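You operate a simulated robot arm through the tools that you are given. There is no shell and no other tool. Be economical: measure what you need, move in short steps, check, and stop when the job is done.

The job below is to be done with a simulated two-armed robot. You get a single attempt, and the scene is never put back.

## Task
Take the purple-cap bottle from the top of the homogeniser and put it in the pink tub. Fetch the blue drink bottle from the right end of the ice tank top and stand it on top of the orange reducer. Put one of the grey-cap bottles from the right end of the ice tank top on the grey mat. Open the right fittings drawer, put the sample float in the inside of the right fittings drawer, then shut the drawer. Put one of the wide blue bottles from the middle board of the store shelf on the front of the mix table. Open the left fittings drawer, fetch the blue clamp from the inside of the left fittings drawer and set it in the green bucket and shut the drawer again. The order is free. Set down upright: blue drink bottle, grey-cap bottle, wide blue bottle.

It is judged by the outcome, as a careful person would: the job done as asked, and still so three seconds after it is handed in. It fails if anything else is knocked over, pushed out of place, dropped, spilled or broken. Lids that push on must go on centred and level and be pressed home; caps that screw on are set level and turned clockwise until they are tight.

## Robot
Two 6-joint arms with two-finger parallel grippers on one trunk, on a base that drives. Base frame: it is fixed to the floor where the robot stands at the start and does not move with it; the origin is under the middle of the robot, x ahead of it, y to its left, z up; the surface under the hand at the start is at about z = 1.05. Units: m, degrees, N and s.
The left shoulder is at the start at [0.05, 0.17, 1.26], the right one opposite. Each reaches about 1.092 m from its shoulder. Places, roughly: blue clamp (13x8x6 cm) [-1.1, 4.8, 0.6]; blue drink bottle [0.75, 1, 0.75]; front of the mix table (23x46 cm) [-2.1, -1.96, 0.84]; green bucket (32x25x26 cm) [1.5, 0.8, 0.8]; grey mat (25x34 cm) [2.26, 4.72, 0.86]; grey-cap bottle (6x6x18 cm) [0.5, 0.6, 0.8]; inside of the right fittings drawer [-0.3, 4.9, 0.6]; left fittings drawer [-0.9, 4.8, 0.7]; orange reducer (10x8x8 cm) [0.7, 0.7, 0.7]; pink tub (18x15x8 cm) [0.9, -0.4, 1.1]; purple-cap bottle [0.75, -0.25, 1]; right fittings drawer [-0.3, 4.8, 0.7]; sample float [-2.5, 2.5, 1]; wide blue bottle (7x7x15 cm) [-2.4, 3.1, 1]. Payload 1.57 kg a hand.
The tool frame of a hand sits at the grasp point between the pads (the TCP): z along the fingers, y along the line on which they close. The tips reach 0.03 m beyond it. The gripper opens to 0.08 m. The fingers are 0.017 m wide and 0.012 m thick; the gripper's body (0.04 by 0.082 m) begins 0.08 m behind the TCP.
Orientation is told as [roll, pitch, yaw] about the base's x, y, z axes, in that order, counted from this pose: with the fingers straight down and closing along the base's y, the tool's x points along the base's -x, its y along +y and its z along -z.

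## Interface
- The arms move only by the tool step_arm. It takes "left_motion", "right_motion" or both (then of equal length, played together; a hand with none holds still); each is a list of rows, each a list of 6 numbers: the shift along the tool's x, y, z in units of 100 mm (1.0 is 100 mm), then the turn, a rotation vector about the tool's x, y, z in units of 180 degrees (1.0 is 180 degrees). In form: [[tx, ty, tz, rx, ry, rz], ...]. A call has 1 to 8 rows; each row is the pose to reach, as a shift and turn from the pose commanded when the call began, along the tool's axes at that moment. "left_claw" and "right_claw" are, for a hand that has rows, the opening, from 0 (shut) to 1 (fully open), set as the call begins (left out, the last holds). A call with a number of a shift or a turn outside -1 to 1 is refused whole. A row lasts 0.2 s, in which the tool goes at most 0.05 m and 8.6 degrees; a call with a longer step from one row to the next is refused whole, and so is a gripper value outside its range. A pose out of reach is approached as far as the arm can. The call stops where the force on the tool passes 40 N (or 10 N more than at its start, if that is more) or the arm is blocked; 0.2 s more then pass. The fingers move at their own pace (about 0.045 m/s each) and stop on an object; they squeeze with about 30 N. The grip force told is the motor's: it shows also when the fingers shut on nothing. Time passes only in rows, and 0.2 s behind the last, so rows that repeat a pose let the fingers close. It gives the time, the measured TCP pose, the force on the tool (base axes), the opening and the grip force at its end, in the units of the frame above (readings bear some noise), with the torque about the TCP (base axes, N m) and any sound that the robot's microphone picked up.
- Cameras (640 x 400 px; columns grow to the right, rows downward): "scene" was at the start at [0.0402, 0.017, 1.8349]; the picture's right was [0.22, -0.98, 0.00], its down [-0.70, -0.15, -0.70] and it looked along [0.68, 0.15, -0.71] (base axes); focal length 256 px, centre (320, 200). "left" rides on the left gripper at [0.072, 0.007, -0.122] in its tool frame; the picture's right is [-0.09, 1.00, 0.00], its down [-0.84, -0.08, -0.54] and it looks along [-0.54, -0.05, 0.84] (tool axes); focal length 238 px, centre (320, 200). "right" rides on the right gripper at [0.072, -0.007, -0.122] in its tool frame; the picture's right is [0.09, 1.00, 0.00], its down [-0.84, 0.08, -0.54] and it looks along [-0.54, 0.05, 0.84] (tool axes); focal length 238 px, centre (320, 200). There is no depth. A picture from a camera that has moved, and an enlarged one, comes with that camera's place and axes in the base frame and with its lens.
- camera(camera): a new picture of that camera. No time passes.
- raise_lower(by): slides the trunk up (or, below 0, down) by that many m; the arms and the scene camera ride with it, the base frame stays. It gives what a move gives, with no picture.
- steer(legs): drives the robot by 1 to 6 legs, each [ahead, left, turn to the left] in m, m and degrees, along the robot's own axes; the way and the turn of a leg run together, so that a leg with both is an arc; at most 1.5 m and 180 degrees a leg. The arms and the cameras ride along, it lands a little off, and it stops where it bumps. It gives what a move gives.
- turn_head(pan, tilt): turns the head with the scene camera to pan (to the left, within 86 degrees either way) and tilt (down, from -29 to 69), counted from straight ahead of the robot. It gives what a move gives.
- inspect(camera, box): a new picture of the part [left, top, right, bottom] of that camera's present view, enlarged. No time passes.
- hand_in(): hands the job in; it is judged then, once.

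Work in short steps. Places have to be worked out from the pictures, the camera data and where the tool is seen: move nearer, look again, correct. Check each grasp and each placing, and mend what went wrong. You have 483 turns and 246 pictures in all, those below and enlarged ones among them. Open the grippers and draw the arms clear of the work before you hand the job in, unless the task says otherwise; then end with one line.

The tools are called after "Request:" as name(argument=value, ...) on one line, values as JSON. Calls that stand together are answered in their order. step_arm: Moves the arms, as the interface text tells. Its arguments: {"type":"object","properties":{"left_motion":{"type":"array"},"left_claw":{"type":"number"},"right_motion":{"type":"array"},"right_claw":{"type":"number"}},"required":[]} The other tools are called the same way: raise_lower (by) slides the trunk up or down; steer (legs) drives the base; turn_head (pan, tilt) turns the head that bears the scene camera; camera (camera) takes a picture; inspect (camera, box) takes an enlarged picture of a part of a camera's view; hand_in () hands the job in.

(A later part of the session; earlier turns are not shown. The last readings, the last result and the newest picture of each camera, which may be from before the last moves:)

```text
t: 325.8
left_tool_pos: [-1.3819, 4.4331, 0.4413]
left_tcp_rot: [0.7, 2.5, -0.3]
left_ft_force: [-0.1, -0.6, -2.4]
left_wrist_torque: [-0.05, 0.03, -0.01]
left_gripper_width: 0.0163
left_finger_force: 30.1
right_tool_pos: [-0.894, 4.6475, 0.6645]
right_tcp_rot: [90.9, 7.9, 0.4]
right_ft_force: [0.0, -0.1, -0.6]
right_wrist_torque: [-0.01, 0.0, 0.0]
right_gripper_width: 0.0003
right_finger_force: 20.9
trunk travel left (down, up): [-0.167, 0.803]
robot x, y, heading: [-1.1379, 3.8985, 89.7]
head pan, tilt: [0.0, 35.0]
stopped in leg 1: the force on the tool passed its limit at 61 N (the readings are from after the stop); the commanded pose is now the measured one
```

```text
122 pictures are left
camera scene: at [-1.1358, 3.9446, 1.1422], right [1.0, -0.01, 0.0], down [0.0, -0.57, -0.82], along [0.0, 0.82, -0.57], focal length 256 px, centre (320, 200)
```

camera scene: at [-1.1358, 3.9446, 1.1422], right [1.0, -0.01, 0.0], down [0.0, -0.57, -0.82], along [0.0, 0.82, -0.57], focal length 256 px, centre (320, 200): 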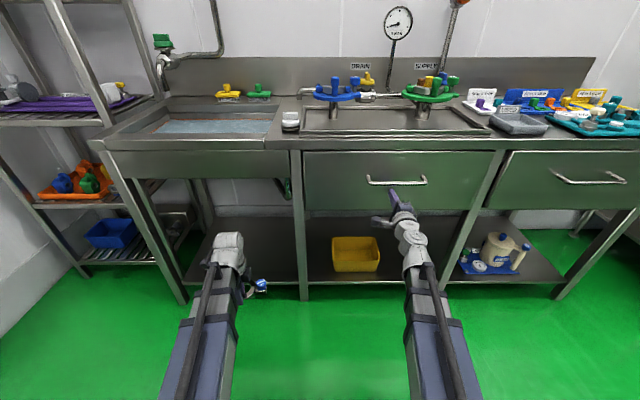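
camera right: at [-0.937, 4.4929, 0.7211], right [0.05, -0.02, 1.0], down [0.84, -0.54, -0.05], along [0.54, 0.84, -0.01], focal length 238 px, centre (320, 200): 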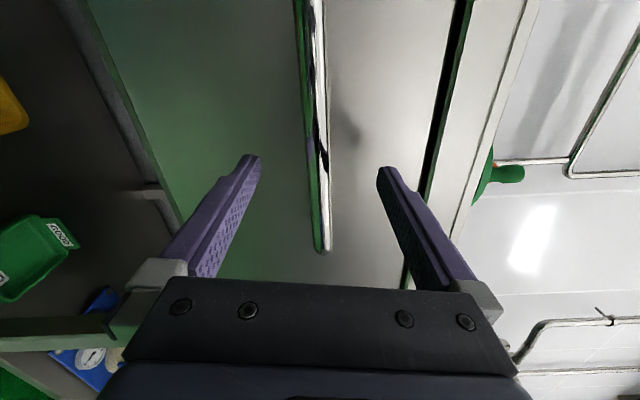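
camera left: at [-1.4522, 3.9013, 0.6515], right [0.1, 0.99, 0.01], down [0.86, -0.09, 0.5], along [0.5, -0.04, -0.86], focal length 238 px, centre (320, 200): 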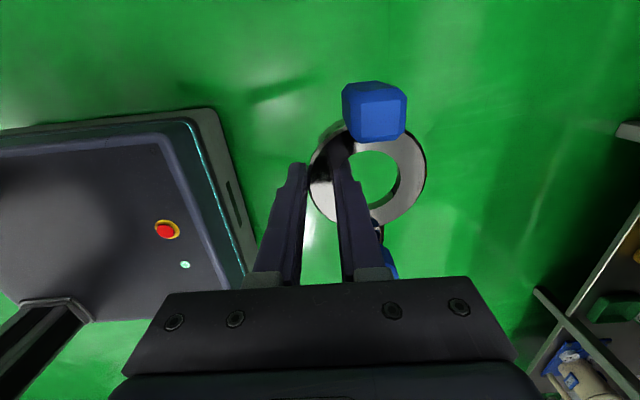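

Both drawers are shut. I back off, raise the trunk, and drive to the ice tank's left side facing it.

Request:
steer(legs=[[-0.6, 0, 0], [0, -1.2, 0], [0, 0, -90], [0, 0, -90]])

Request:
raise_lower(by=0.4)

Request:
raise_lower(by=0.3)

Request:
turn_head(pan=20, tilt=40)

Request:
camera(camera="scene")

```text
t: 342.5
left_tool_pos: [0.3203, 2.7613, 0.4419]
left_tcp_rot: [0.7, 2.4, 179.6]
left_ft_force: [0.0, 0.8, -2.1]
left_wrist_torque: [0.07, 0.03, 0.02]
left_gripper_width: 0.0163
left_finger_force: 30.2
right_tool_pos: [-0.1674, 2.5462, 0.6642]
right_tcp_rot: [90.9, 8.0, -179.5]
right_ft_force: [-0.9, -0.4, 0.9]
right_wrist_torque: [-0.02, -0.04, 0.0]
right_gripper_width: 0.0
right_finger_force: 21.6
trunk travel left (down, up): [-0.167, 0.803]
robot x, y, heading: [0.0797, 3.2923, -90.0]
head pan, tilt: [0.0, 35.0]
```

```text
t: 346.4
left_tool_pos: [0.3214, 2.7615, 0.8408]
left_tcp_rot: [0.7, 2.5, 179.8]
left_ft_force: [-0.2, 0.1, -2.3]
left_wrist_torque: [0.06, 0.01, -0.03]
left_gripper_width: 0.0164
left_finger_force: 30.3
right_tool_pos: [-0.168, 2.5465, 1.0643]
right_tcp_rot: [91.0, 8.0, -179.5]
right_ft_force: [0.6, 0.1, 0.0]
right_wrist_torque: [0.02, -0.01, 0.04]
right_gripper_width: 0.0
right_finger_force: 21.1
trunk travel left (down, up): [-0.567, 0.403]
robot x, y, heading: [0.073, 3.3008, -90.2]
head pan, tilt: [0.0, 35.0]
```

```text
t: 349.4
left_tool_pos: [0.3208, 2.7614, 1.1414]
left_tcp_rot: [0.7, 2.5, 179.7]
left_ft_force: [0.4, 0.6, -2.0]
left_wrist_torque: [0.02, -0.05, -0.02]
left_gripper_width: 0.0162
left_finger_force: 29.6
right_tool_pos: [-0.1672, 2.5464, 1.3638]
right_tcp_rot: [90.9, 7.9, -179.4]
right_ft_force: [0.3, -0.5, -0.4]
right_wrist_torque: [0.04, -0.01, 0.02]
right_gripper_width: 0.0
right_finger_force: 20.7
trunk travel left (down, up): [-0.867, 0.103]
robot x, y, heading: [0.0753, 3.2956, -90.2]
head pan, tilt: [0.0, 35.0]
```

```text
t: 350.2
left_tool_pos: [0.3206, 2.7621, 1.1423]
left_tcp_rot: [0.7, 2.6, 179.7]
left_ft_force: [-0.2, 0.0, -2.1]
left_wrist_torque: [0.08, -0.03, 0.0]
left_gripper_width: 0.0164
left_finger_force: 29.8
right_tool_pos: [-0.1671, 2.5459, 1.3652]
right_tcp_rot: [90.9, 8.0, -179.5]
right_ft_force: [-0.1, -0.4, -0.3]
right_wrist_torque: [0.04, -0.01, 0.03]
right_gripper_width: 0.0
right_finger_force: 21.4
trunk travel left (down, up): [-0.867, 0.103]
robot x, y, heading: [0.0745, 3.2948, -90.3]
head pan, tilt: [20.0, 40.0]
```

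```text
121 pictures are left
camera scene: at [0.1049, 3.2554, 1.8346], right [-0.94, -0.34, 0.0], down [-0.22, 0.6, -0.77], along [0.26, -0.72, -0.64], focal length 256 px, centre (320, 200)
```

scene: 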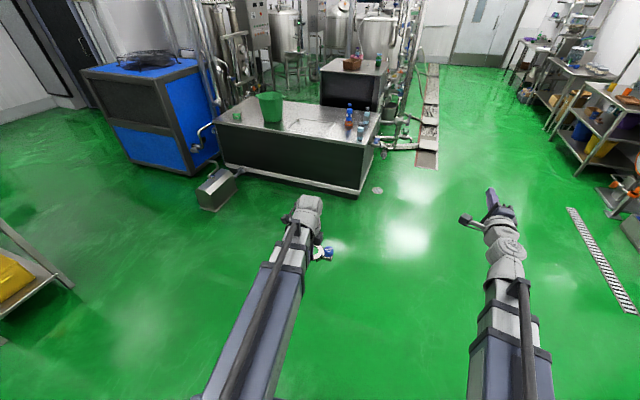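

I drive to about (0.95,1.55) and look.

Request:
steer(legs=[[0, 0.88, 0], [1.5, 0, 0], [0.22, 0, 0]])

Request:
turn_head(pan=30, tilt=45)

Request:
camera(camera="scene")

Request:
camera(camera="left")

```text
t: 363.1
left_tool_pos: [1.11, 1.0368, 1.1416]
left_tcp_rot: [0.6, 2.5, 176.9]
left_ft_force: [-0.6, 0.0, -2.0]
left_wrist_torque: [0.06, -0.02, 0.0]
left_gripper_width: 0.0165
left_finger_force: 30.0
right_tool_pos: [0.6119, 0.847, 1.3637]
right_tcp_rot: [90.9, 7.9, 177.7]
right_ft_force: [-1.2, 0.3, 0.1]
right_wrist_torque: [-0.01, -0.01, 0.01]
right_gripper_width: 0.0
right_finger_force: 21.7
trunk travel left (down, up): [-0.867, 0.103]
robot x, y, heading: [0.8888, 1.5792, -92.8]
head pan, tilt: [20.0, 40.0]
```

```text
t: 363.8
left_tool_pos: [1.1102, 1.0383, 1.1415]
left_tcp_rot: [0.7, 2.6, 177.1]
left_ft_force: [-0.9, -0.1, -1.2]
left_wrist_torque: [0.07, -0.01, 0.01]
left_gripper_width: 0.0165
left_finger_force: 30.5
right_tool_pos: [0.6114, 0.8475, 1.3654]
right_tcp_rot: [90.9, 8.0, 177.8]
right_ft_force: [0.3, -0.2, -1.0]
right_wrist_torque: [-0.06, 0.0, -0.02]
right_gripper_width: 0.0
right_finger_force: 21.7
trunk travel left (down, up): [-0.867, 0.103]
robot x, y, heading: [0.8872, 1.5859, -93.1]
head pan, tilt: [30.0, 45.0]
```

```text
120 pictures are left
camera scene: at [0.9299, 1.5519, 1.8274], right [-0.89, -0.45, 0.0], down [-0.32, 0.63, -0.71], along [0.32, -0.63, -0.71], focal length 256 px, centre (320, 200)
```

scene: 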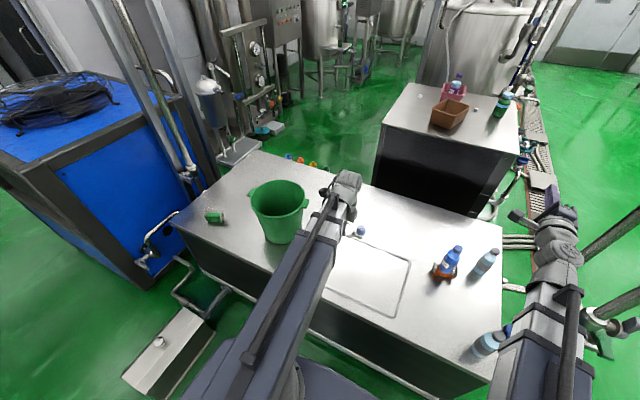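

```text
119 pictures are left
camera left: at [1.1763, 1.03, 1.2666], right [-0.15, -0.99, 0.01], down [-0.85, 0.13, 0.5], along [-0.5, 0.07, -0.86], focal length 238 px, centre (320, 200)
```

left: 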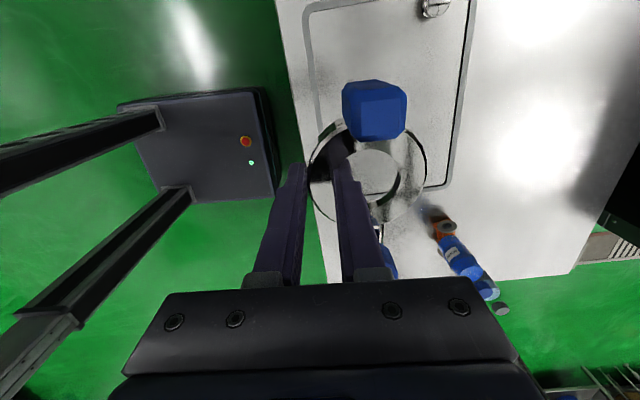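

Bucket rim centre ≈[1.485,0.885] at z≈0.975. I carry the clamp there in four steps.

Request:
step_arm(left_motion=[[0.45, 0.15, 0, 0, 0, 0], [0.9, 0.3, 0, 0, 0, 0], [0.95, 0.32, 0, 0, 0, 0]])

Request:
step_arm(left_motion=[[0.45, 0.15, 0, 0, 0, 0], [0.9, 0.3, 0, 0, 0, 0], [0.95, 0.32, 0, 0, 0, 0]])

Request:
step_arm(left_motion=[[0.45, 0.15, 0, 0, 0, 0], [0.9, 0.3, 0, 0, 0, 0], [0.95, 0.32, 0, 0, 0, 0]])

Request:
step_arm(left_motion=[[0.45, 0.15, 0, 0, 0, 0], [0.9, 0.3, 0, 0, 0, 0], [0.97, 0.32, 0, 0, 0, 0]])

Request:
camera(camera="left")

Request:
camera(camera="scene")

```text
t: 364.6
left_tool_pos: [1.2016, 1.0029, 1.1419]
left_tcp_rot: [0.8, 2.6, 176.9]
left_ft_force: [0.3, 0.6, -3.1]
left_wrist_torque: [0.03, -0.02, 0.02]
left_gripper_width: 0.0166
left_finger_force: 29.9
left hand out of reach, approached as far as the arm can: row 1, 2, 3
right_tool_pos: [0.6108, 0.847, 1.3643]
right_tcp_rot: [90.9, 8.0, 177.9]
right_ft_force: [-0.2, 0.7, -0.5]
right_wrist_torque: [-0.02, -0.02, -0.02]
right_gripper_width: 0.0
right_finger_force: 21.5
trunk travel left (down, up): [-0.867, 0.103]
robot x, y, heading: [0.8875, 1.5847, -92.6]
head pan, tilt: [30.0, 45.0]
```

```text
t: 365.4
left_tool_pos: [1.2952, 0.9647, 1.1418]
left_tcp_rot: [0.7, 2.5, 176.9]
left_ft_force: [0.2, 0.0, -2.1]
left_wrist_torque: [0.05, -0.05, -0.03]
left_gripper_width: 0.0161
left_finger_force: 30.5
left hand out of reach, approached as far as the arm can: row 2, 3
right_tool_pos: [0.6117, 0.8474, 1.366]
right_tcp_rot: [90.9, 7.9, 177.8]
right_ft_force: [0.0, 0.1, 1.0]
right_wrist_torque: [0.0, -0.02, 0.0]
right_gripper_width: 0.0
right_finger_force: 21.4
trunk travel left (down, up): [-0.867, 0.103]
robot x, y, heading: [0.8861, 1.5832, -92.9]
head pan, tilt: [30.0, 45.0]
```

```text
t: 366.2
left_tool_pos: [1.3875, 0.9271, 1.1424]
left_tcp_rot: [0.7, 2.5, 176.9]
left_ft_force: [0.2, 0.3, -2.1]
left_wrist_torque: [0.06, -0.01, -0.01]
left_gripper_width: 0.0163
left_finger_force: 30.0
left hand out of reach, approached as far as the arm can: row 1, 2, 3
right_tool_pos: [0.6112, 0.8476, 1.3651]
right_tcp_rot: [90.9, 7.9, 177.8]
right_ft_force: [-0.3, -0.3, -0.5]
right_wrist_torque: [0.04, 0.01, -0.02]
right_gripper_width: 0.0
right_finger_force: 21.0
trunk travel left (down, up): [-0.867, 0.103]
robot x, y, heading: [0.8888, 1.5856, -92.7]
head pan, tilt: [30.0, 45.0]
```

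```text
t: 367.0
left_tool_pos: [1.4836, 0.8936, 1.1406]
left_tcp_rot: [0.7, 2.5, 176.9]
left_ft_force: [0.1, 0.2, -2.0]
left_wrist_torque: [0.06, 0.03, 0.01]
left_gripper_width: 0.0164
left_finger_force: 30.2
left hand out of reach, approached as far as the arm can: row 3
right_tool_pos: [0.6108, 0.848, 1.3661]
right_tcp_rot: [91.0, 7.9, 177.8]
right_ft_force: [0.3, 0.3, -0.1]
right_wrist_torque: [0.0, -0.03, -0.01]
right_gripper_width: 0.0001
right_finger_force: 20.7
trunk travel left (down, up): [-0.867, 0.103]
robot x, y, heading: [0.8883, 1.5831, -92.6]
head pan, tilt: [30.0, 45.0]
```

```text
118 pictures are left
camera left: at [1.5501, 0.8846, 1.2664], right [-0.15, -0.99, 0.01], down [-0.85, 0.13, 0.5], along [-0.5, 0.07, -0.86], focal length 238 px, centre (320, 200)
```

left: 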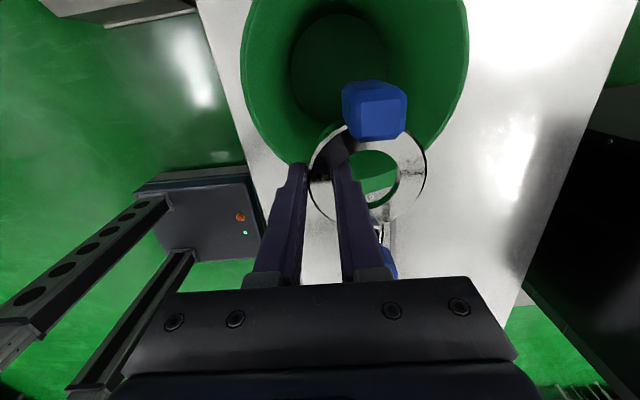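

```text
117 pictures are left
camera scene: at [0.9298, 1.5514, 1.8274], right [-0.89, -0.46, 0.0], down [-0.32, 0.63, -0.71], along [0.32, -0.63, -0.71], focal length 256 px, centre (320, 200)
```

scene: 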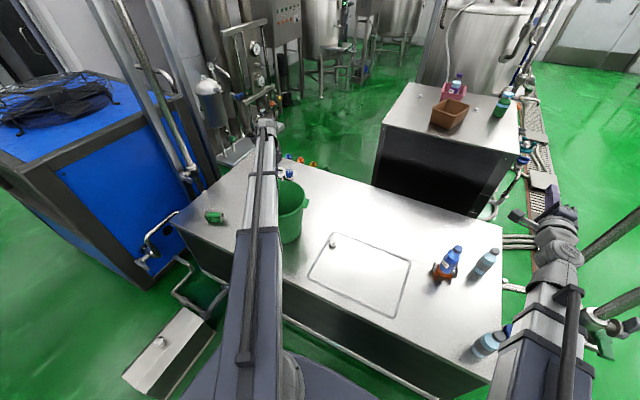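

From the hand camera the bucket centre is nearer [1.55,0.85]. Shift 6.6 cm +x and 2 cm -y, then lower.

Request:
step_arm(left_motion=[[0.4, 0.1, 0, 0, 0, 0], [0.66, 0.2, 0, 0, 0, 0]])

Request:
raise_lower(by=-0.1)

Request:
camera(camera="left")

```text
t: 367.6
left_tool_pos: [1.547, 0.8675, 1.1418]
left_tcp_rot: [0.7, 2.5, 176.8]
left_ft_force: [-0.9, -0.3, -2.5]
left_wrist_torque: [0.08, -0.02, 0.0]
left_gripper_width: 0.0164
left_finger_force: 29.9
right_tool_pos: [0.612, 0.8464, 1.365]
right_tcp_rot: [90.9, 8.0, 177.8]
right_ft_force: [0.0, 0.1, 0.6]
right_wrist_torque: [0.0, 0.03, 0.02]
right_gripper_width: 0.0
right_finger_force: 20.9
trunk travel left (down, up): [-0.867, 0.103]
robot x, y, heading: [0.8922, 1.5847, -92.9]
head pan, tilt: [30.0, 45.0]
```

```text
t: 368.9
left_tool_pos: [1.5467, 0.8686, 1.0417]
left_tcp_rot: [0.7, 2.4, 177.0]
left_ft_force: [-0.2, 0.2, -1.8]
left_wrist_torque: [0.06, -0.02, 0.01]
left_gripper_width: 0.0164
left_finger_force: 30.1
right_tool_pos: [0.6107, 0.8467, 1.2647]
right_tcp_rot: [90.9, 8.0, 177.8]
right_ft_force: [-1.0, -0.5, -1.1]
right_wrist_torque: [0.02, 0.01, 0.01]
right_gripper_width: 0.0
right_finger_force: 21.6
trunk travel left (down, up): [-0.767, 0.203]
robot x, y, heading: [0.8908, 1.5816, -93.1]
head pan, tilt: [30.0, 45.0]
```

```text
116 pictures are left
camera left: at [1.6139, 0.8591, 1.1664], right [-0.15, -0.99, 0.01], down [-0.85, 0.13, 0.5], along [-0.5, 0.07, -0.86], focal length 238 px, centre (320, 200)
```

left: 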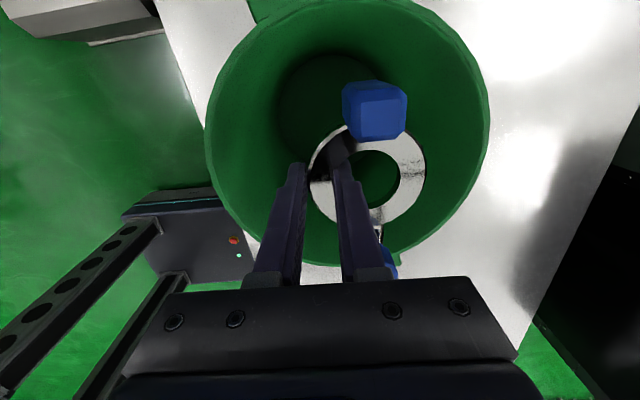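

Clamp is centred over the bucket mouth. Lower 0.15 and check forearm clearance over the rim.

Request:
raise_lower(by=-0.15)

Request:
inspect(camera="scene", box=[200, 80, 360, 260])

Request:
camera(camera="left")

```text
t: 370.6
left_tool_pos: [1.548, 0.8692, 0.8914]
left_tcp_rot: [0.6, 2.5, 176.9]
left_ft_force: [-0.2, 0.9, -2.2]
left_wrist_torque: [0.06, -0.01, 0.0]
left_gripper_width: 0.0163
left_finger_force: 30.1
right_tool_pos: [0.6114, 0.8478, 1.1154]
right_tcp_rot: [91.0, 8.0, 177.9]
right_ft_force: [0.9, 0.2, -0.1]
right_wrist_torque: [-0.02, 0.01, 0.02]
right_gripper_width: 0.0
right_finger_force: 21.5
trunk travel left (down, up): [-0.617, 0.353]
robot x, y, heading: [0.8918, 1.5835, -92.8]
head pan, tilt: [30.0, 45.0]
```

```text
2.22 times, centred on (280, 170) of scene
camera zoom: at [0.93, 1.5514, 1.5774], right [-0.89, -0.46, 0.0], down [-0.32, 0.63, -0.71], along [0.32, -0.63, -0.71], focal length 570 px, centre (409, 267)
```

zoom: 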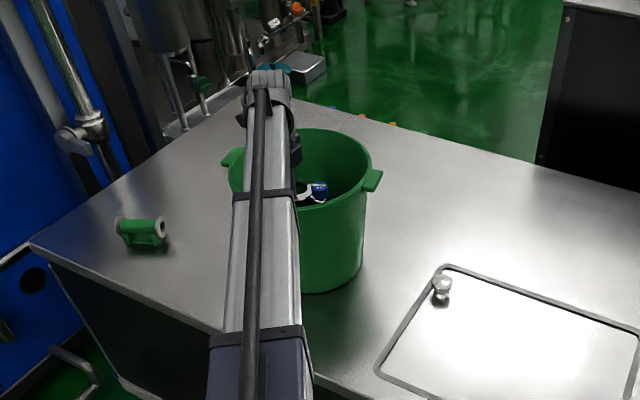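

```text
114 pictures are left
camera left: at [1.6139, 0.8591, 1.0164], right [-0.15, -0.99, 0.01], down [-0.85, 0.13, 0.5], along [-0.5, 0.07, -0.86], focal length 238 px, centre (320, 200)
```

left: 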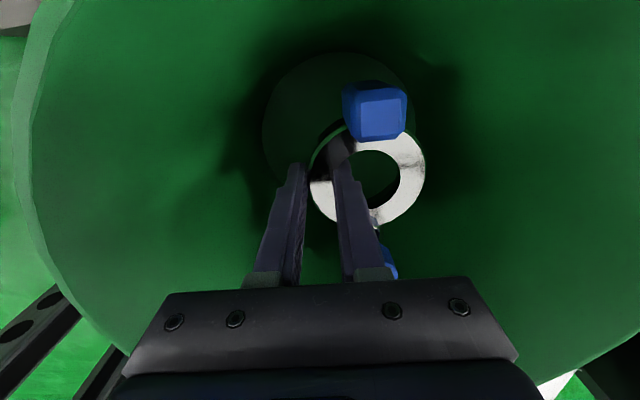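

Inside the bucket. Lower a further 4 cm (forearm still above the rim), then release.

Request:
raise_lower(by=-0.02)

Request:
raise_lower(by=-0.02)

Request:
raise_lower(by=-0.015)

Request:
inspect(camera="scene", box=[200, 60, 360, 240])

```text
t: 371.3
left_tool_pos: [1.5475, 0.8687, 0.8719]
left_tcp_rot: [0.8, 2.5, 176.8]
left_ft_force: [0.5, 0.3, -2.4]
left_wrist_torque: [0.0, 0.01, 0.0]
left_gripper_width: 0.0163
left_finger_force: 30.0
right_tool_pos: [0.6111, 0.8466, 1.096]
right_tcp_rot: [90.9, 7.9, 177.8]
right_ft_force: [-0.4, 0.5, 0.3]
right_wrist_torque: [-0.04, -0.01, -0.03]
right_gripper_width: 0.0
right_finger_force: 21.4
trunk travel left (down, up): [-0.597, 0.373]
robot x, y, heading: [0.8873, 1.5826, -93.0]
head pan, tilt: [30.0, 45.0]
```

```text
t: 372.0
left_tool_pos: [1.5481, 0.8689, 0.8513]
left_tcp_rot: [0.6, 2.5, 177.0]
left_ft_force: [0.4, 0.6, -1.7]
left_wrist_torque: [0.04, -0.05, 0.04]
left_gripper_width: 0.0162
left_finger_force: 30.2
right_tool_pos: [0.6121, 0.8481, 1.0745]
right_tcp_rot: [90.9, 7.9, 177.8]
right_ft_force: [-0.6, -0.4, 0.0]
right_wrist_torque: [0.0, 0.02, 0.0]
right_gripper_width: 0.0001
right_finger_force: 21.3
trunk travel left (down, up): [-0.577, 0.393]
robot x, y, heading: [0.8859, 1.5816, -92.9]
head pan, tilt: [30.0, 45.0]
```

```text
t: 372.6
left_tool_pos: [1.5476, 0.8685, 0.8361]
left_tcp_rot: [0.7, 2.6, 176.9]
left_ft_force: [0.3, 0.1, -3.2]
left_wrist_torque: [0.05, -0.02, -0.02]
left_gripper_width: 0.0162
left_finger_force: 29.6
right_tool_pos: [0.6108, 0.8478, 1.0603]
right_tcp_rot: [90.9, 8.1, 177.9]
right_ft_force: [1.1, 0.6, -0.2]
right_wrist_torque: [-0.01, 0.05, 0.02]
right_gripper_width: 0.0001
right_finger_force: 21.4
trunk travel left (down, up): [-0.562, 0.408]
robot x, y, heading: [0.889, 1.5862, -93.0]
head pan, tilt: [30.0, 45.0]
```

```text
2.22 times, centred on (280, 150) of scene
camera zoom: at [0.93, 1.5515, 1.5223], right [-0.89, -0.46, 0.0], down [-0.32, 0.63, -0.71], along [0.32, -0.63, -0.71], focal length 570 px, centre (409, 311)
```

zoom: 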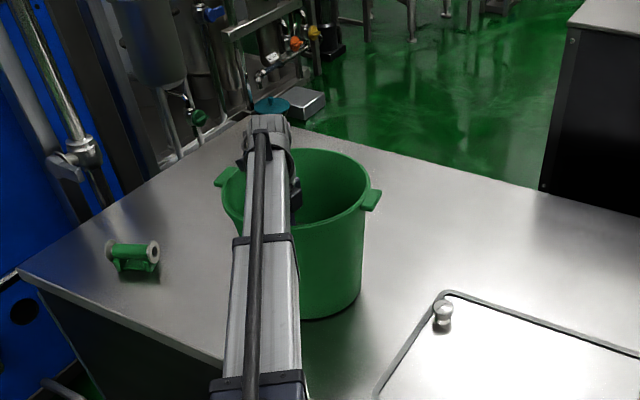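

Request:
raise_lower(by=-0.015)

Request:
step_arm(left_motion=[[0, 0, 0, 0, 0, 0], [0, 0, 0, 0, 0, 0], [0, 0, 0, 0, 0, 0], [0, 0, 0, 0, 0, 0]], left_claw=0.5)

Request:
raise_lower(by=0.35)

Request:
camera(camera="left")

```text
t: 373.2
left_tool_pos: [1.5474, 0.8687, 0.8217]
left_tcp_rot: [0.6, 2.5, 176.9]
left_ft_force: [0.5, 0.5, -2.7]
left_wrist_torque: [0.09, -0.03, -0.03]
left_gripper_width: 0.0162
left_finger_force: 29.8
right_tool_pos: [0.6112, 0.8481, 1.0435]
right_tcp_rot: [90.9, 8.1, 177.8]
right_ft_force: [0.2, -0.7, -1.1]
right_wrist_torque: [-0.01, 0.01, 0.01]
right_gripper_width: 0.0
right_finger_force: 21.6
trunk travel left (down, up): [-0.547, 0.423]
robot x, y, heading: [0.8888, 1.582, -93.0]
head pan, tilt: [30.0, 45.0]
```

```text
t: 374.2
left_tool_pos: [1.5473, 0.8687, 0.8215]
left_tcp_rot: [0.7, 2.5, 176.9]
left_ft_force: [0.2, -0.2, -0.1]
left_wrist_torque: [-0.03, -0.01, -0.02]
left_gripper_width: 0.0403
left_finger_force: 0.2
right_tool_pos: [0.6112, 0.8477, 1.0446]
right_tcp_rot: [90.9, 8.0, 177.8]
right_ft_force: [0.7, 0.1, -0.1]
right_wrist_torque: [0.0, -0.03, -0.04]
right_gripper_width: 0.0002
right_finger_force: 22.0
trunk travel left (down, up): [-0.547, 0.423]
robot x, y, heading: [0.8923, 1.5844, -93.3]
head pan, tilt: [30.0, 45.0]
```

```text
t: 377.7
left_tool_pos: [1.5477, 0.8671, 1.1716]
left_tcp_rot: [0.7, 2.5, 176.8]
left_ft_force: [-0.1, -0.6, 0.9]
left_wrist_torque: [0.0, -0.02, -0.02]
left_gripper_width: 0.0398
left_finger_force: 0.0
right_tool_pos: [0.6115, 0.8473, 1.3945]
right_tcp_rot: [90.8, 8.0, 177.8]
right_ft_force: [0.4, -0.1, -0.7]
right_wrist_torque: [0.0, 0.01, 0.0]
right_gripper_width: 0.0
right_finger_force: 21.2
trunk travel left (down, up): [-0.897, 0.073]
robot x, y, heading: [0.8912, 1.5836, -93.1]
head pan, tilt: [30.0, 45.0]
```

```text
112 pictures are left
camera left: at [1.6138, 0.8591, 1.2964], right [-0.15, -0.99, 0.01], down [-0.85, 0.13, 0.5], along [-0.5, 0.07, -0.86], focal length 238 px, centre (320, 200)
```

left: 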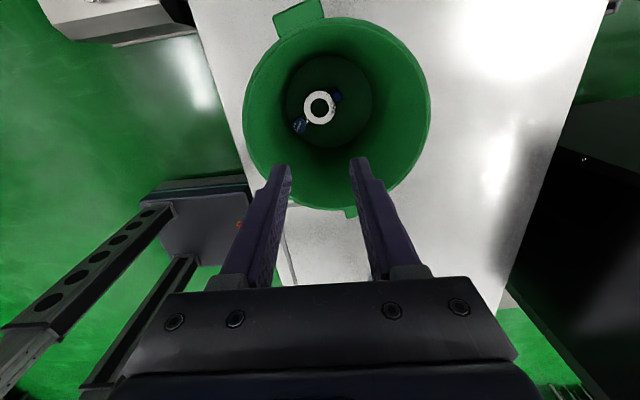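

The blue clamp lies in the bucket. I back away, and while retracting the left arm, roll the right hand toward camera-up with horizontal closing for the shelf bottle.

Request:
steer(legs=[[-0.7, 0, 3]])

Request:
step_arm(left_motion=[[-0.12, -0.04, 0, 0, 0, 0], [-0.24, -0.08, 0, 0, 0, 0], [-0.36, -0.12, 0, 0, 0, 0], [-0.48, -0.16, 0, 0, 0, 0], [-0.6, -0.2, 0, 0, 0, 0], [-0.72, -0.24, 0, 0, 0, 0], [-0.84, -0.28, 0, 0, 0, 0], [-0.95, -0.32, 0, 0, 0, 0]], right_motion=[[0, 0, 0, 0, 0, 0.046], [0, 0, 0, 0, 0, 0.092], [0, 0, 0, 0, 0, 0.138], [0, 0, 0, 0, 0, 0.184], [0, 0, 0, 0, 0, 0.23], [0, 0, 0, 0, 0, 0.276], [0, 0, 0, 0, 0, 0.322], [0, 0, 0, 0, 0, 0.368]], right_claw=1)

Request:
camera(camera="scene")

```text
t: 381.6
left_tool_pos: [1.6025, 1.6134, 1.1719]
left_tcp_rot: [0.7, 2.6, -179.8]
left_ft_force: [-0.3, -0.3, -0.2]
left_wrist_torque: [-0.01, -0.03, 0.01]
left_gripper_width: 0.0399
left_finger_force: 0.1
right_tool_pos: [0.6694, 1.5399, 1.3951]
right_tcp_rot: [90.9, 8.1, -179.0]
right_ft_force: [0.7, -0.1, 0.1]
right_wrist_torque: [0.01, 0.02, 0.0]
right_gripper_width: 0.0001
right_finger_force: 21.2
trunk travel left (down, up): [-0.897, 0.073]
robot x, y, heading: [0.9065, 2.2943, -89.7]
head pan, tilt: [30.0, 45.0]
```

```text
t: 383.4
left_tool_pos: [1.5058, 1.6464, 1.1723]
left_tcp_rot: [0.7, 2.5, -179.9]
left_ft_force: [-0.1, -0.6, 0.5]
left_wrist_torque: [-0.02, 0.0, 0.01]
left_gripper_width: 0.04
left_finger_force: 0.1
left hand out of reach, approached as far as the arm can: row 6, 7, 8
right_tool_pos: [0.668, 1.5422, 1.3953]
right_tcp_rot: [93.2, 74.3, -176.2]
right_ft_force: [0.0, 0.4, 0.1]
right_wrist_torque: [0.01, 0.01, -0.01]
right_gripper_width: 0.0799
right_finger_force: 0.1
trunk travel left (down, up): [-0.897, 0.073]
robot x, y, heading: [0.9047, 2.2915, -89.9]
head pan, tilt: [30.0, 45.0]
```

```text
111 pictures are left
camera scene: at [0.9482, 2.2617, 1.8574], right [-0.86, -0.5, 0.0], down [-0.36, 0.61, -0.71], along [0.36, -0.61, -0.71], focal length 256 px, centre (320, 200)
```

scene: 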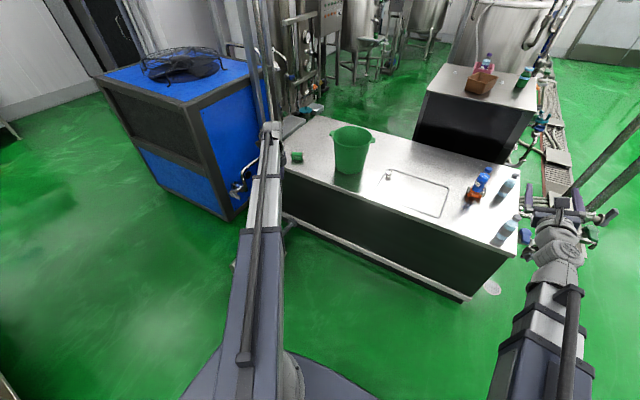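

Request:
step_arm(left_motion=[[-0.4, 0, 0, 0, 0, 0], [-0.9, 0, 0, 0, 0, 0]], right_motion=[[0, 0, 0, 0, 0, 0.044], [0, 0, 0, 0, 0, 0.088]])

Request:
step_arm(left_motion=[[-0.45, 0.1, 0, 0, 0, 0], [-0.9, 0.2, 0, 0, 0, 0]])

Request:
step_arm(left_motion=[[-0.45, 0, 0, 0, 0, 0], [-0.9, 0, 0, 0, 0, 0]])

Request:
camera(camera="right")

```text
t: 383.9
left_tool_pos: [1.4153, 1.6489, 1.1731]
left_tcp_rot: [0.7, 2.5, -179.9]
left_ft_force: [0.0, -0.1, 0.0]
left_wrist_torque: [0.05, 0.0, -0.02]
left_gripper_width: 0.0399
left_finger_force: 0.1
right_tool_pos: [0.6704, 1.5416, 1.3944]
right_tcp_rot: [-165.8, 89.1, -75.0]
right_ft_force: [0.4, 0.2, -0.4]
right_wrist_torque: [0.02, -0.01, 0.02]
right_gripper_width: 0.0801
right_finger_force: 0.0
trunk travel left (down, up): [-0.897, 0.073]
robot x, y, heading: [0.9071, 2.2931, -89.8]
head pan, tilt: [30.0, 45.0]
```

```text
t: 384.6
left_tool_pos: [1.3288, 1.626, 1.1724]
left_tcp_rot: [0.7, 2.6, -180.0]
left_ft_force: [0.6, 0.0, 0.2]
left_wrist_torque: [0.02, 0.0, 0.03]
left_gripper_width: 0.0401
left_finger_force: 0.1
left hand out of reach, approached as far as the arm can: row 1, 2
right_tool_pos: [0.6709, 1.5416, 1.3951]
right_tcp_rot: [-175.6, 89.1, -84.8]
right_ft_force: [-0.1, -0.6, -0.5]
right_wrist_torque: [-0.01, -0.04, -0.02]
right_gripper_width: 0.08
right_finger_force: 0.0
trunk travel left (down, up): [-0.897, 0.073]
robot x, y, heading: [0.9032, 2.2893, -89.8]
head pan, tilt: [30.0, 45.0]
```

```text
t: 385.1
left_tool_pos: [1.2393, 1.6272, 1.1712]
left_tcp_rot: [0.7, 2.6, -179.9]
left_ft_force: [0.5, -0.6, -1.1]
left_wrist_torque: [0.01, -0.02, 0.0]
left_gripper_width: 0.0402
left_finger_force: 0.1
left hand out of reach, approached as far as the arm can: row 2
right_tool_pos: [0.6705, 1.5413, 1.3956]
right_tcp_rot: [-176.8, 89.1, -86.0]
right_ft_force: [-0.3, -0.3, 0.5]
right_wrist_torque: [-0.01, 0.01, 0.0]
right_gripper_width: 0.0801
right_finger_force: 0.0
trunk travel left (down, up): [-0.897, 0.073]
robot x, y, heading: [0.9048, 2.2929, -89.7]
head pan, tilt: [30.0, 45.0]
```

```text
110 pictures are left
camera right: at [0.6745, 1.665, 1.4644], right [-1.0, -0.01, 0.09], down [-0.08, 0.53, -0.85], along [-0.04, -0.85, -0.53], focal length 238 px, centre (320, 200)
```

right: 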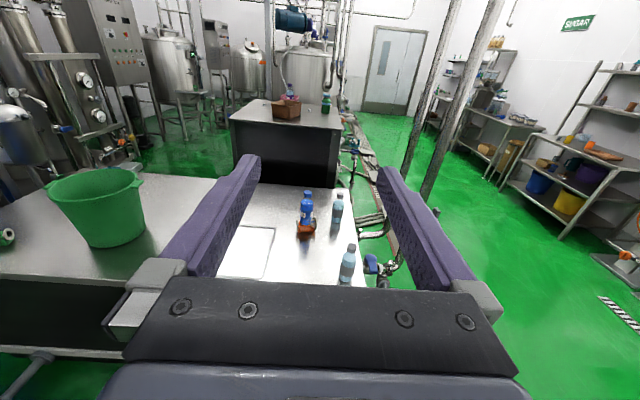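

The right hand now points forward with the camera on top. I turn to face the store shelf and drive to it, aligning the right hand with the front orange-cap blue bottle (y≈2.89).

Request:
steer(legs=[[0, 0, -90], [1.0, -0.36, 0], [0.9, 0, 0]])

Request:
raise_lower(by=-0.37)

Request:
camera(camera="right")

Request:
turn_head(pan=0, tilt=30)

Request:
camera(camera="scene")

```text
t: 398.8
left_tool_pos: [-1.676, 2.2013, 1.1707]
left_tcp_rot: [0.7, 2.6, 93.4]
left_ft_force: [-0.2, 0.1, 0.5]
left_wrist_torque: [0.02, -0.02, 0.01]
left_gripper_width: 0.0399
left_finger_force: 0.1
right_tool_pos: [-1.7955, 2.7642, 1.3943]
right_tcp_rot: [-176.8, 89.0, -172.8]
right_ft_force: [0.8, 0.1, -0.3]
right_wrist_torque: [0.0, 0.03, 0.0]
right_gripper_width: 0.0799
right_finger_force: 0.0
trunk travel left (down, up): [-0.897, 0.073]
robot x, y, heading: [-1.03, 2.5718, -176.3]
head pan, tilt: [30.0, 45.0]
```

```text
t: 402.4
left_tool_pos: [-1.6772, 2.2011, 0.8027]
left_tcp_rot: [0.6, 2.5, 93.3]
left_ft_force: [0.0, 0.3, -0.1]
left_wrist_torque: [0.02, 0.01, -0.01]
left_gripper_width: 0.0401
left_finger_force: 0.1
right_tool_pos: [-1.7955, 2.7652, 1.0243]
right_tcp_rot: [-177.2, 89.1, -173.2]
right_ft_force: [0.0, 0.3, 0.7]
right_wrist_torque: [0.0, 0.02, 0.0]
right_gripper_width: 0.0801
right_finger_force: 0.0
trunk travel left (down, up): [-0.527, 0.443]
robot x, y, heading: [-1.0311, 2.571, -176.3]
head pan, tilt: [30.0, 45.0]
```

```text
109 pictures are left
camera right: at [-1.6726, 2.7679, 1.0945], right [-0.07, 0.99, 0.09], down [0.52, 0.11, -0.85], along [-0.85, -0.01, -0.53], focal length 238 px, centre (320, 200)
```

right: 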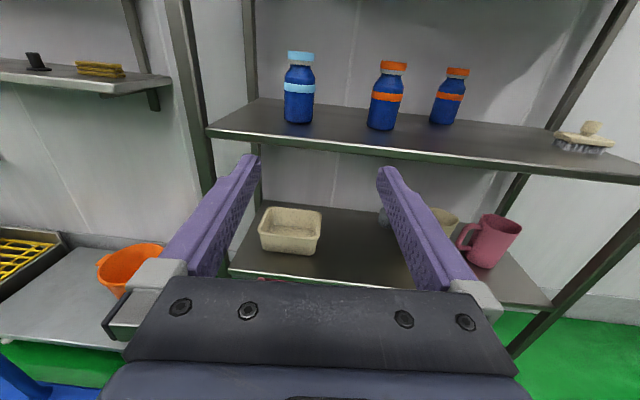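

```text
t: 403.3
left_tool_pos: [-1.6767, 2.2009, 0.8016]
left_tcp_rot: [0.7, 2.5, 93.3]
left_ft_force: [-0.8, -0.6, 0.2]
left_wrist_torque: [0.05, 0.03, -0.02]
left_gripper_width: 0.04
left_finger_force: 0.0
right_tool_pos: [-1.7954, 2.765, 1.0241]
right_tcp_rot: [-177.2, 89.1, -173.1]
right_ft_force: [0.6, -0.3, -0.6]
right_wrist_torque: [0.02, 0.02, -0.01]
right_gripper_width: 0.0801
right_finger_force: 0.0
trunk travel left (down, up): [-0.527, 0.443]
robot x, y, heading: [-1.0304, 2.5762, -176.6]
head pan, tilt: [0.0, 30.0]
```

```text
108 pictures are left
camera scene: at [-1.0809, 2.5683, 1.5099], right [-0.06, 1.0, 0.0], down [0.5, 0.03, -0.87], along [-0.86, -0.05, -0.5], focal length 256 px, centre (320, 200)
```

scene: 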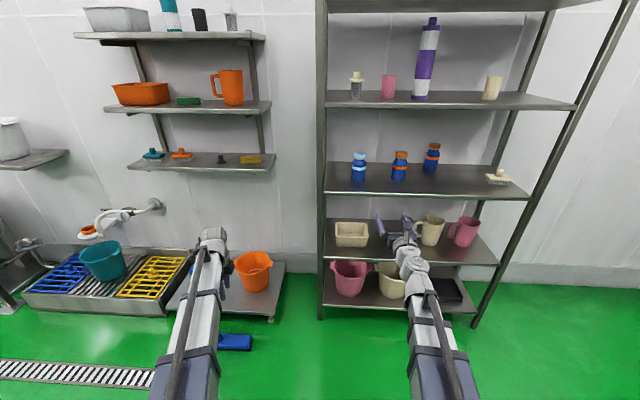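

Bottle B ≈[-2.335,2.897]. I correct heading (-3.5°), shift right 8.5 cm and go ahead 0.15 m.

Request:
steer(legs=[[0, -0.085, -3.5], [0.12, 0, 0]])

Request:
camera(camera="right")

```text
t: 405.2
left_tool_pos: [-1.82, 2.327, 0.8006]
left_tcp_rot: [0.7, 2.5, 89.8]
left_ft_force: [0.4, -0.5, -0.4]
left_wrist_torque: [-0.02, 0.0, -0.02]
left_gripper_width: 0.0398
left_finger_force: 0.2
right_tool_pos: [-1.9027, 2.8964, 1.0241]
right_tcp_rot: [-177.1, 89.2, -176.7]
right_ft_force: [-0.9, 0.4, -0.4]
right_wrist_torque: [-0.03, -0.02, 0.03]
right_gripper_width: 0.0799
right_finger_force: 0.1
trunk travel left (down, up): [-0.527, 0.443]
robot x, y, heading: [-1.1506, 2.654, 179.6]
head pan, tilt: [0.0, 30.0]
```

```text
107 pictures are left
camera right: at [-1.7799, 2.8917, 1.0939], right [-0.01, 1.0, 0.09], down [0.53, 0.08, -0.84], along [-0.85, 0.04, -0.53], focal length 238 px, centre (320, 200)
```

right: 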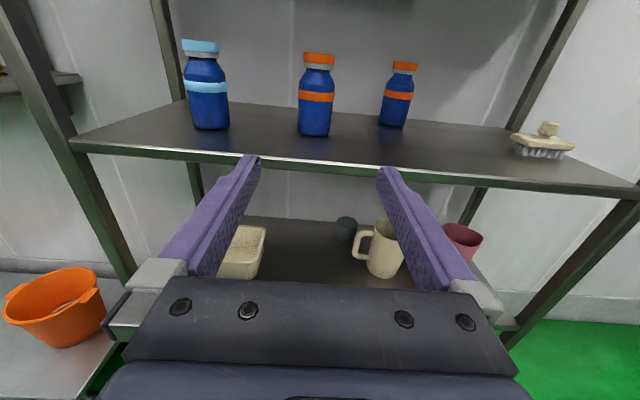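

Bottle B is at y≈2.887. I shift -9 mm and extend the right arm 0.2 m, then re-measure.

Request:
step_arm(right_motion=[[0, -0.05, 0.4, 0, 0, 0], [0, -0.09, 0.8, 0, 0, 0], [0, -0.09, 1, 0, 0, 0]])

Request:
step_arm(right_motion=[[0, 0, 0.45, 0, 0, 0], [0, 0, 0.9, 0, 0, 0]])

Request:
camera(camera="right")

```text
t: 406.0
left_tool_pos: [-1.8193, 2.3263, 0.8016]
left_tcp_rot: [0.7, 2.5, 89.7]
left_ft_force: [1.1, -0.4, 0.4]
left_wrist_torque: [0.02, -0.05, -0.01]
left_gripper_width: 0.0399
left_finger_force: 0.0
right_tool_pos: [-2.0008, 2.8856, 1.0257]
right_tcp_rot: [-177.3, 89.0, -176.9]
right_ft_force: [1.1, 0.2, 1.1]
right_wrist_torque: [0.04, 0.04, -0.01]
right_gripper_width: 0.0801
right_finger_force: 0.0
right hand out of reach, approached as far as the arm can: row 2, 3
trunk travel left (down, up): [-0.527, 0.443]
robot x, y, heading: [-1.1498, 2.6543, 180.1]
head pan, tilt: [0.0, 30.0]
```

```text
t: 406.6
left_tool_pos: [-1.8178, 2.3256, 0.8017]
left_tcp_rot: [0.8, 2.6, 89.7]
left_ft_force: [0.5, 0.5, -0.2]
left_wrist_torque: [0.0, -0.05, 0.02]
left_gripper_width: 0.0399
left_finger_force: 0.1
right_tool_pos: [-2.0938, 2.8846, 1.0248]
right_tcp_rot: [-177.0, 89.1, -176.6]
right_ft_force: [0.7, -0.6, -0.2]
right_wrist_torque: [0.0, 0.04, 0.02]
right_gripper_width: 0.0801
right_finger_force: 0.1
trunk travel left (down, up): [-0.527, 0.443]
robot x, y, heading: [-1.1523, 2.6554, 180.0]
head pan, tilt: [0.0, 30.0]
```

```text
106 pictures are left
camera right: at [-1.9699, 2.879, 1.0943], right [-0.01, 1.0, 0.09], down [0.53, 0.08, -0.85], along [-0.85, 0.04, -0.52], focal length 238 px, centre (320, 200)
```

right: 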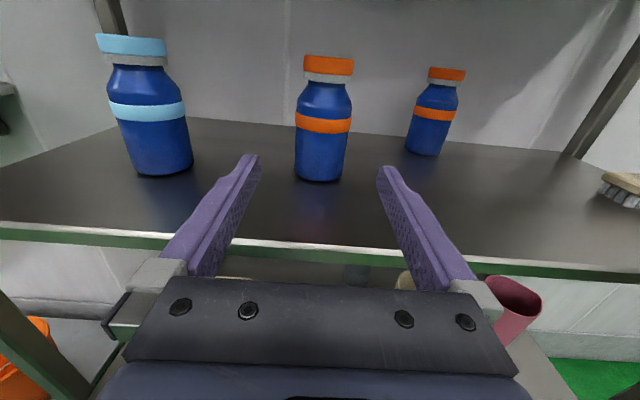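

I zoom to measure the bottle's centring relative to the tool axis (column ≈321).

Request:
inspect(camera="right", box=[260, 40, 390, 200])

```text
2.50 times, centred on (325, 120) of right
camera zoom: at [-1.9699, 2.879, 1.0943], right [-0.01, 1.0, 0.09], down [0.53, 0.08, -0.85], along [-0.85, 0.04, -0.52], focal length 596 px, centre (308, 400)
```

zoom: 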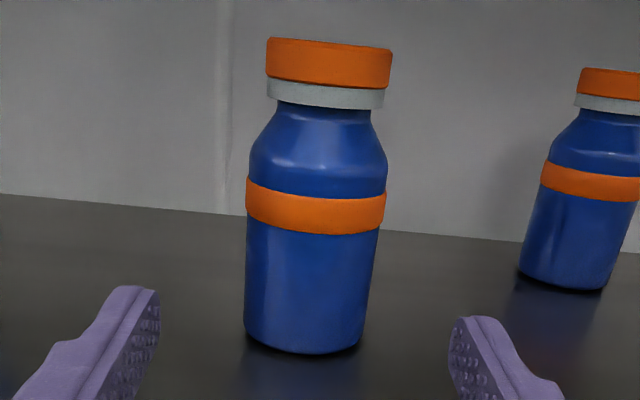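

Bottle axis is ~3 mm to +y of the tool axis. I correct and extend 0.1, check, then the rest.

Request:
step_arm(right_motion=[[0, 0.03, 0.4, 0, 0, 0], [0, 0.03, 0.8, 0, 0, 0]])

Request:
inspect(camera="right", box=[220, 40, 420, 240])

```text
t: 407.2
left_tool_pos: [-1.8194, 2.3276, 0.802]
left_tcp_rot: [0.8, 2.5, 89.8]
left_ft_force: [0.5, -0.6, -0.1]
left_wrist_torque: [-0.01, -0.03, 0.01]
left_gripper_width: 0.0398
left_finger_force: 0.0
right_tool_pos: [-2.175, 2.8871, 1.0238]
right_tcp_rot: [-176.5, 89.0, -176.1]
right_ft_force: [-0.1, -0.3, 0.4]
right_wrist_torque: [0.0, 0.05, 0.02]
right_gripper_width: 0.0797
right_finger_force: 0.0
trunk travel left (down, up): [-0.527, 0.443]
robot x, y, heading: [-1.1505, 2.6547, 179.7]
head pan, tilt: [0.0, 30.0]
```

```text
2.00 times, centred on (320, 140) of right
camera zoom: at [-2.0506, 2.8821, 1.0941], right [-0.01, 1.0, 0.09], down [0.53, 0.08, -0.85], along [-0.85, 0.04, -0.53], focal length 477 px, centre (320, 320)
```

zoom: 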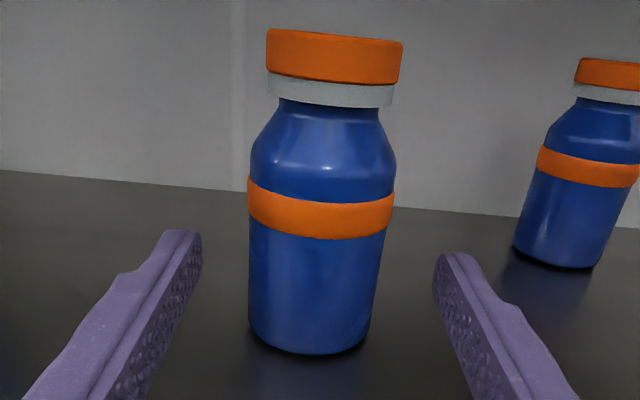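

Centred to within a millimetre. Extend 0.105 slowly.

Request:
step_arm(right_motion=[[0, 0, 0.2, 0, 0, 0], [0, 0, 0.4, 0, 0, 0], [0, 0, 0.55, 0, 0, 0], [0, 0, 0.7, 0, 0, 0]])

Request:
camera(camera="right")

```text
t: 408.2
left_tool_pos: [-1.8187, 2.327, 0.8021]
left_tcp_rot: [0.7, 2.4, 89.8]
left_ft_force: [0.5, 0.0, 1.0]
left_wrist_torque: [0.01, 0.02, 0.0]
left_gripper_width: 0.0401
left_finger_force: 0.0
right_tool_pos: [-2.245, 2.8875, 1.0252]
right_tcp_rot: [-178.1, 89.0, -177.6]
right_ft_force: [-0.5, -0.1, 0.6]
right_wrist_torque: [0.01, 0.04, -0.01]
right_gripper_width: 0.08
right_finger_force: 0.1
trunk travel left (down, up): [-0.527, 0.443]
robot x, y, heading: [-1.152, 2.6548, 179.9]
head pan, tilt: [0.0, 30.0]
```

```text
103 pictures are left
camera right: at [-2.1216, 2.8826, 1.0946], right [-0.01, 1.0, 0.09], down [0.53, 0.08, -0.85], along [-0.85, 0.04, -0.52], focal length 238 px, centre (320, 200)
```

right: 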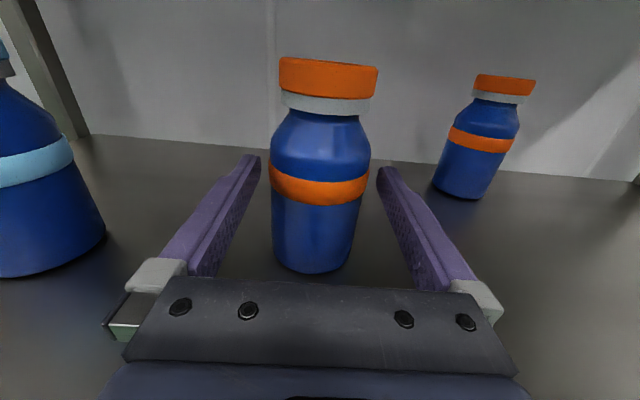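

The fingers are entering evenly. Extend 3.6 cm more and close.

Request:
step_arm(right_motion=[[0, 0, 0.18, 0, 0, 0], [0, 0, 0.36, 0, 0, 0]])

Request:
step_arm(right_motion=[[0, 0, 0, 0, 0, 0], [0, 0, 0, 0, 0, 0], [0, 0, 0, 0, 0, 0]], right_claw=0)

Request:
raise_lower(by=0.04)

Request:
camera(camera="right")

```text
t: 408.8
left_tool_pos: [-1.8191, 2.3257, 0.801]
left_tcp_rot: [0.7, 2.5, 89.8]
left_ft_force: [-0.3, 0.4, 0.6]
left_wrist_torque: [0.02, -0.01, -0.03]
left_gripper_width: 0.0401
left_finger_force: 0.0
right_tool_pos: [-2.2785, 2.8874, 1.024]
right_tcp_rot: [-176.9, 89.0, -176.3]
right_ft_force: [0.0, -0.3, -0.2]
right_wrist_torque: [0.03, 0.0, 0.0]
right_gripper_width: 0.0798
right_finger_force: 0.0
trunk travel left (down, up): [-0.527, 0.443]
robot x, y, heading: [-1.1506, 2.6581, 180.0]
head pan, tilt: [0.0, 30.0]
```

```text
t: 409.6
left_tool_pos: [-1.8182, 2.3258, 0.8014]
left_tcp_rot: [0.8, 2.5, 89.8]
left_ft_force: [0.0, 0.2, 0.5]
left_wrist_torque: [0.0, 0.01, -0.01]
left_gripper_width: 0.0398
left_finger_force: 0.0
right_tool_pos: [-2.2779, 2.8857, 1.0248]
right_tcp_rot: [-178.8, 89.0, -178.3]
right_ft_force: [-1.0, 1.6, 2.1]
right_wrist_torque: [0.26, -0.05, 0.03]
right_gripper_width: 0.0675
right_finger_force: 29.8
trunk travel left (down, up): [-0.527, 0.443]
robot x, y, heading: [-1.1526, 2.656, 180.0]
head pan, tilt: [0.0, 30.0]
```

```text
t: 410.5
left_tool_pos: [-1.8193, 2.3257, 0.8412]
left_tcp_rot: [0.7, 2.5, 89.7]
left_ft_force: [0.4, 0.2, 0.4]
left_wrist_torque: [0.04, 0.0, -0.03]
left_gripper_width: 0.04
left_finger_force: 0.0
right_tool_pos: [-2.2794, 2.8863, 1.0643]
right_tcp_rot: [-176.8, 89.1, -176.3]
right_ft_force: [0.1, 0.2, -3.4]
right_wrist_torque: [0.01, -0.01, 0.01]
right_gripper_width: 0.0669
right_finger_force: 30.0
trunk travel left (down, up): [-0.567, 0.403]
robot x, y, heading: [-1.1545, 2.6544, 180.1]
head pan, tilt: [0.0, 30.0]
```

```text
102 pictures are left
camera right: at [-2.1566, 2.8811, 1.1339], right [-0.01, 1.0, 0.09], down [0.53, 0.08, -0.85], along [-0.85, 0.04, -0.53], focal length 238 px, centre (320, 200)
```

right: 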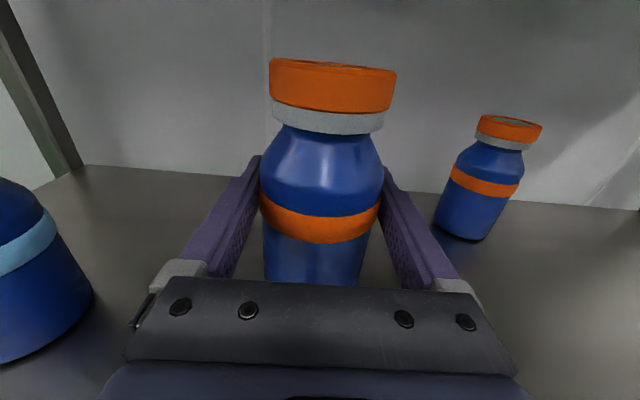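

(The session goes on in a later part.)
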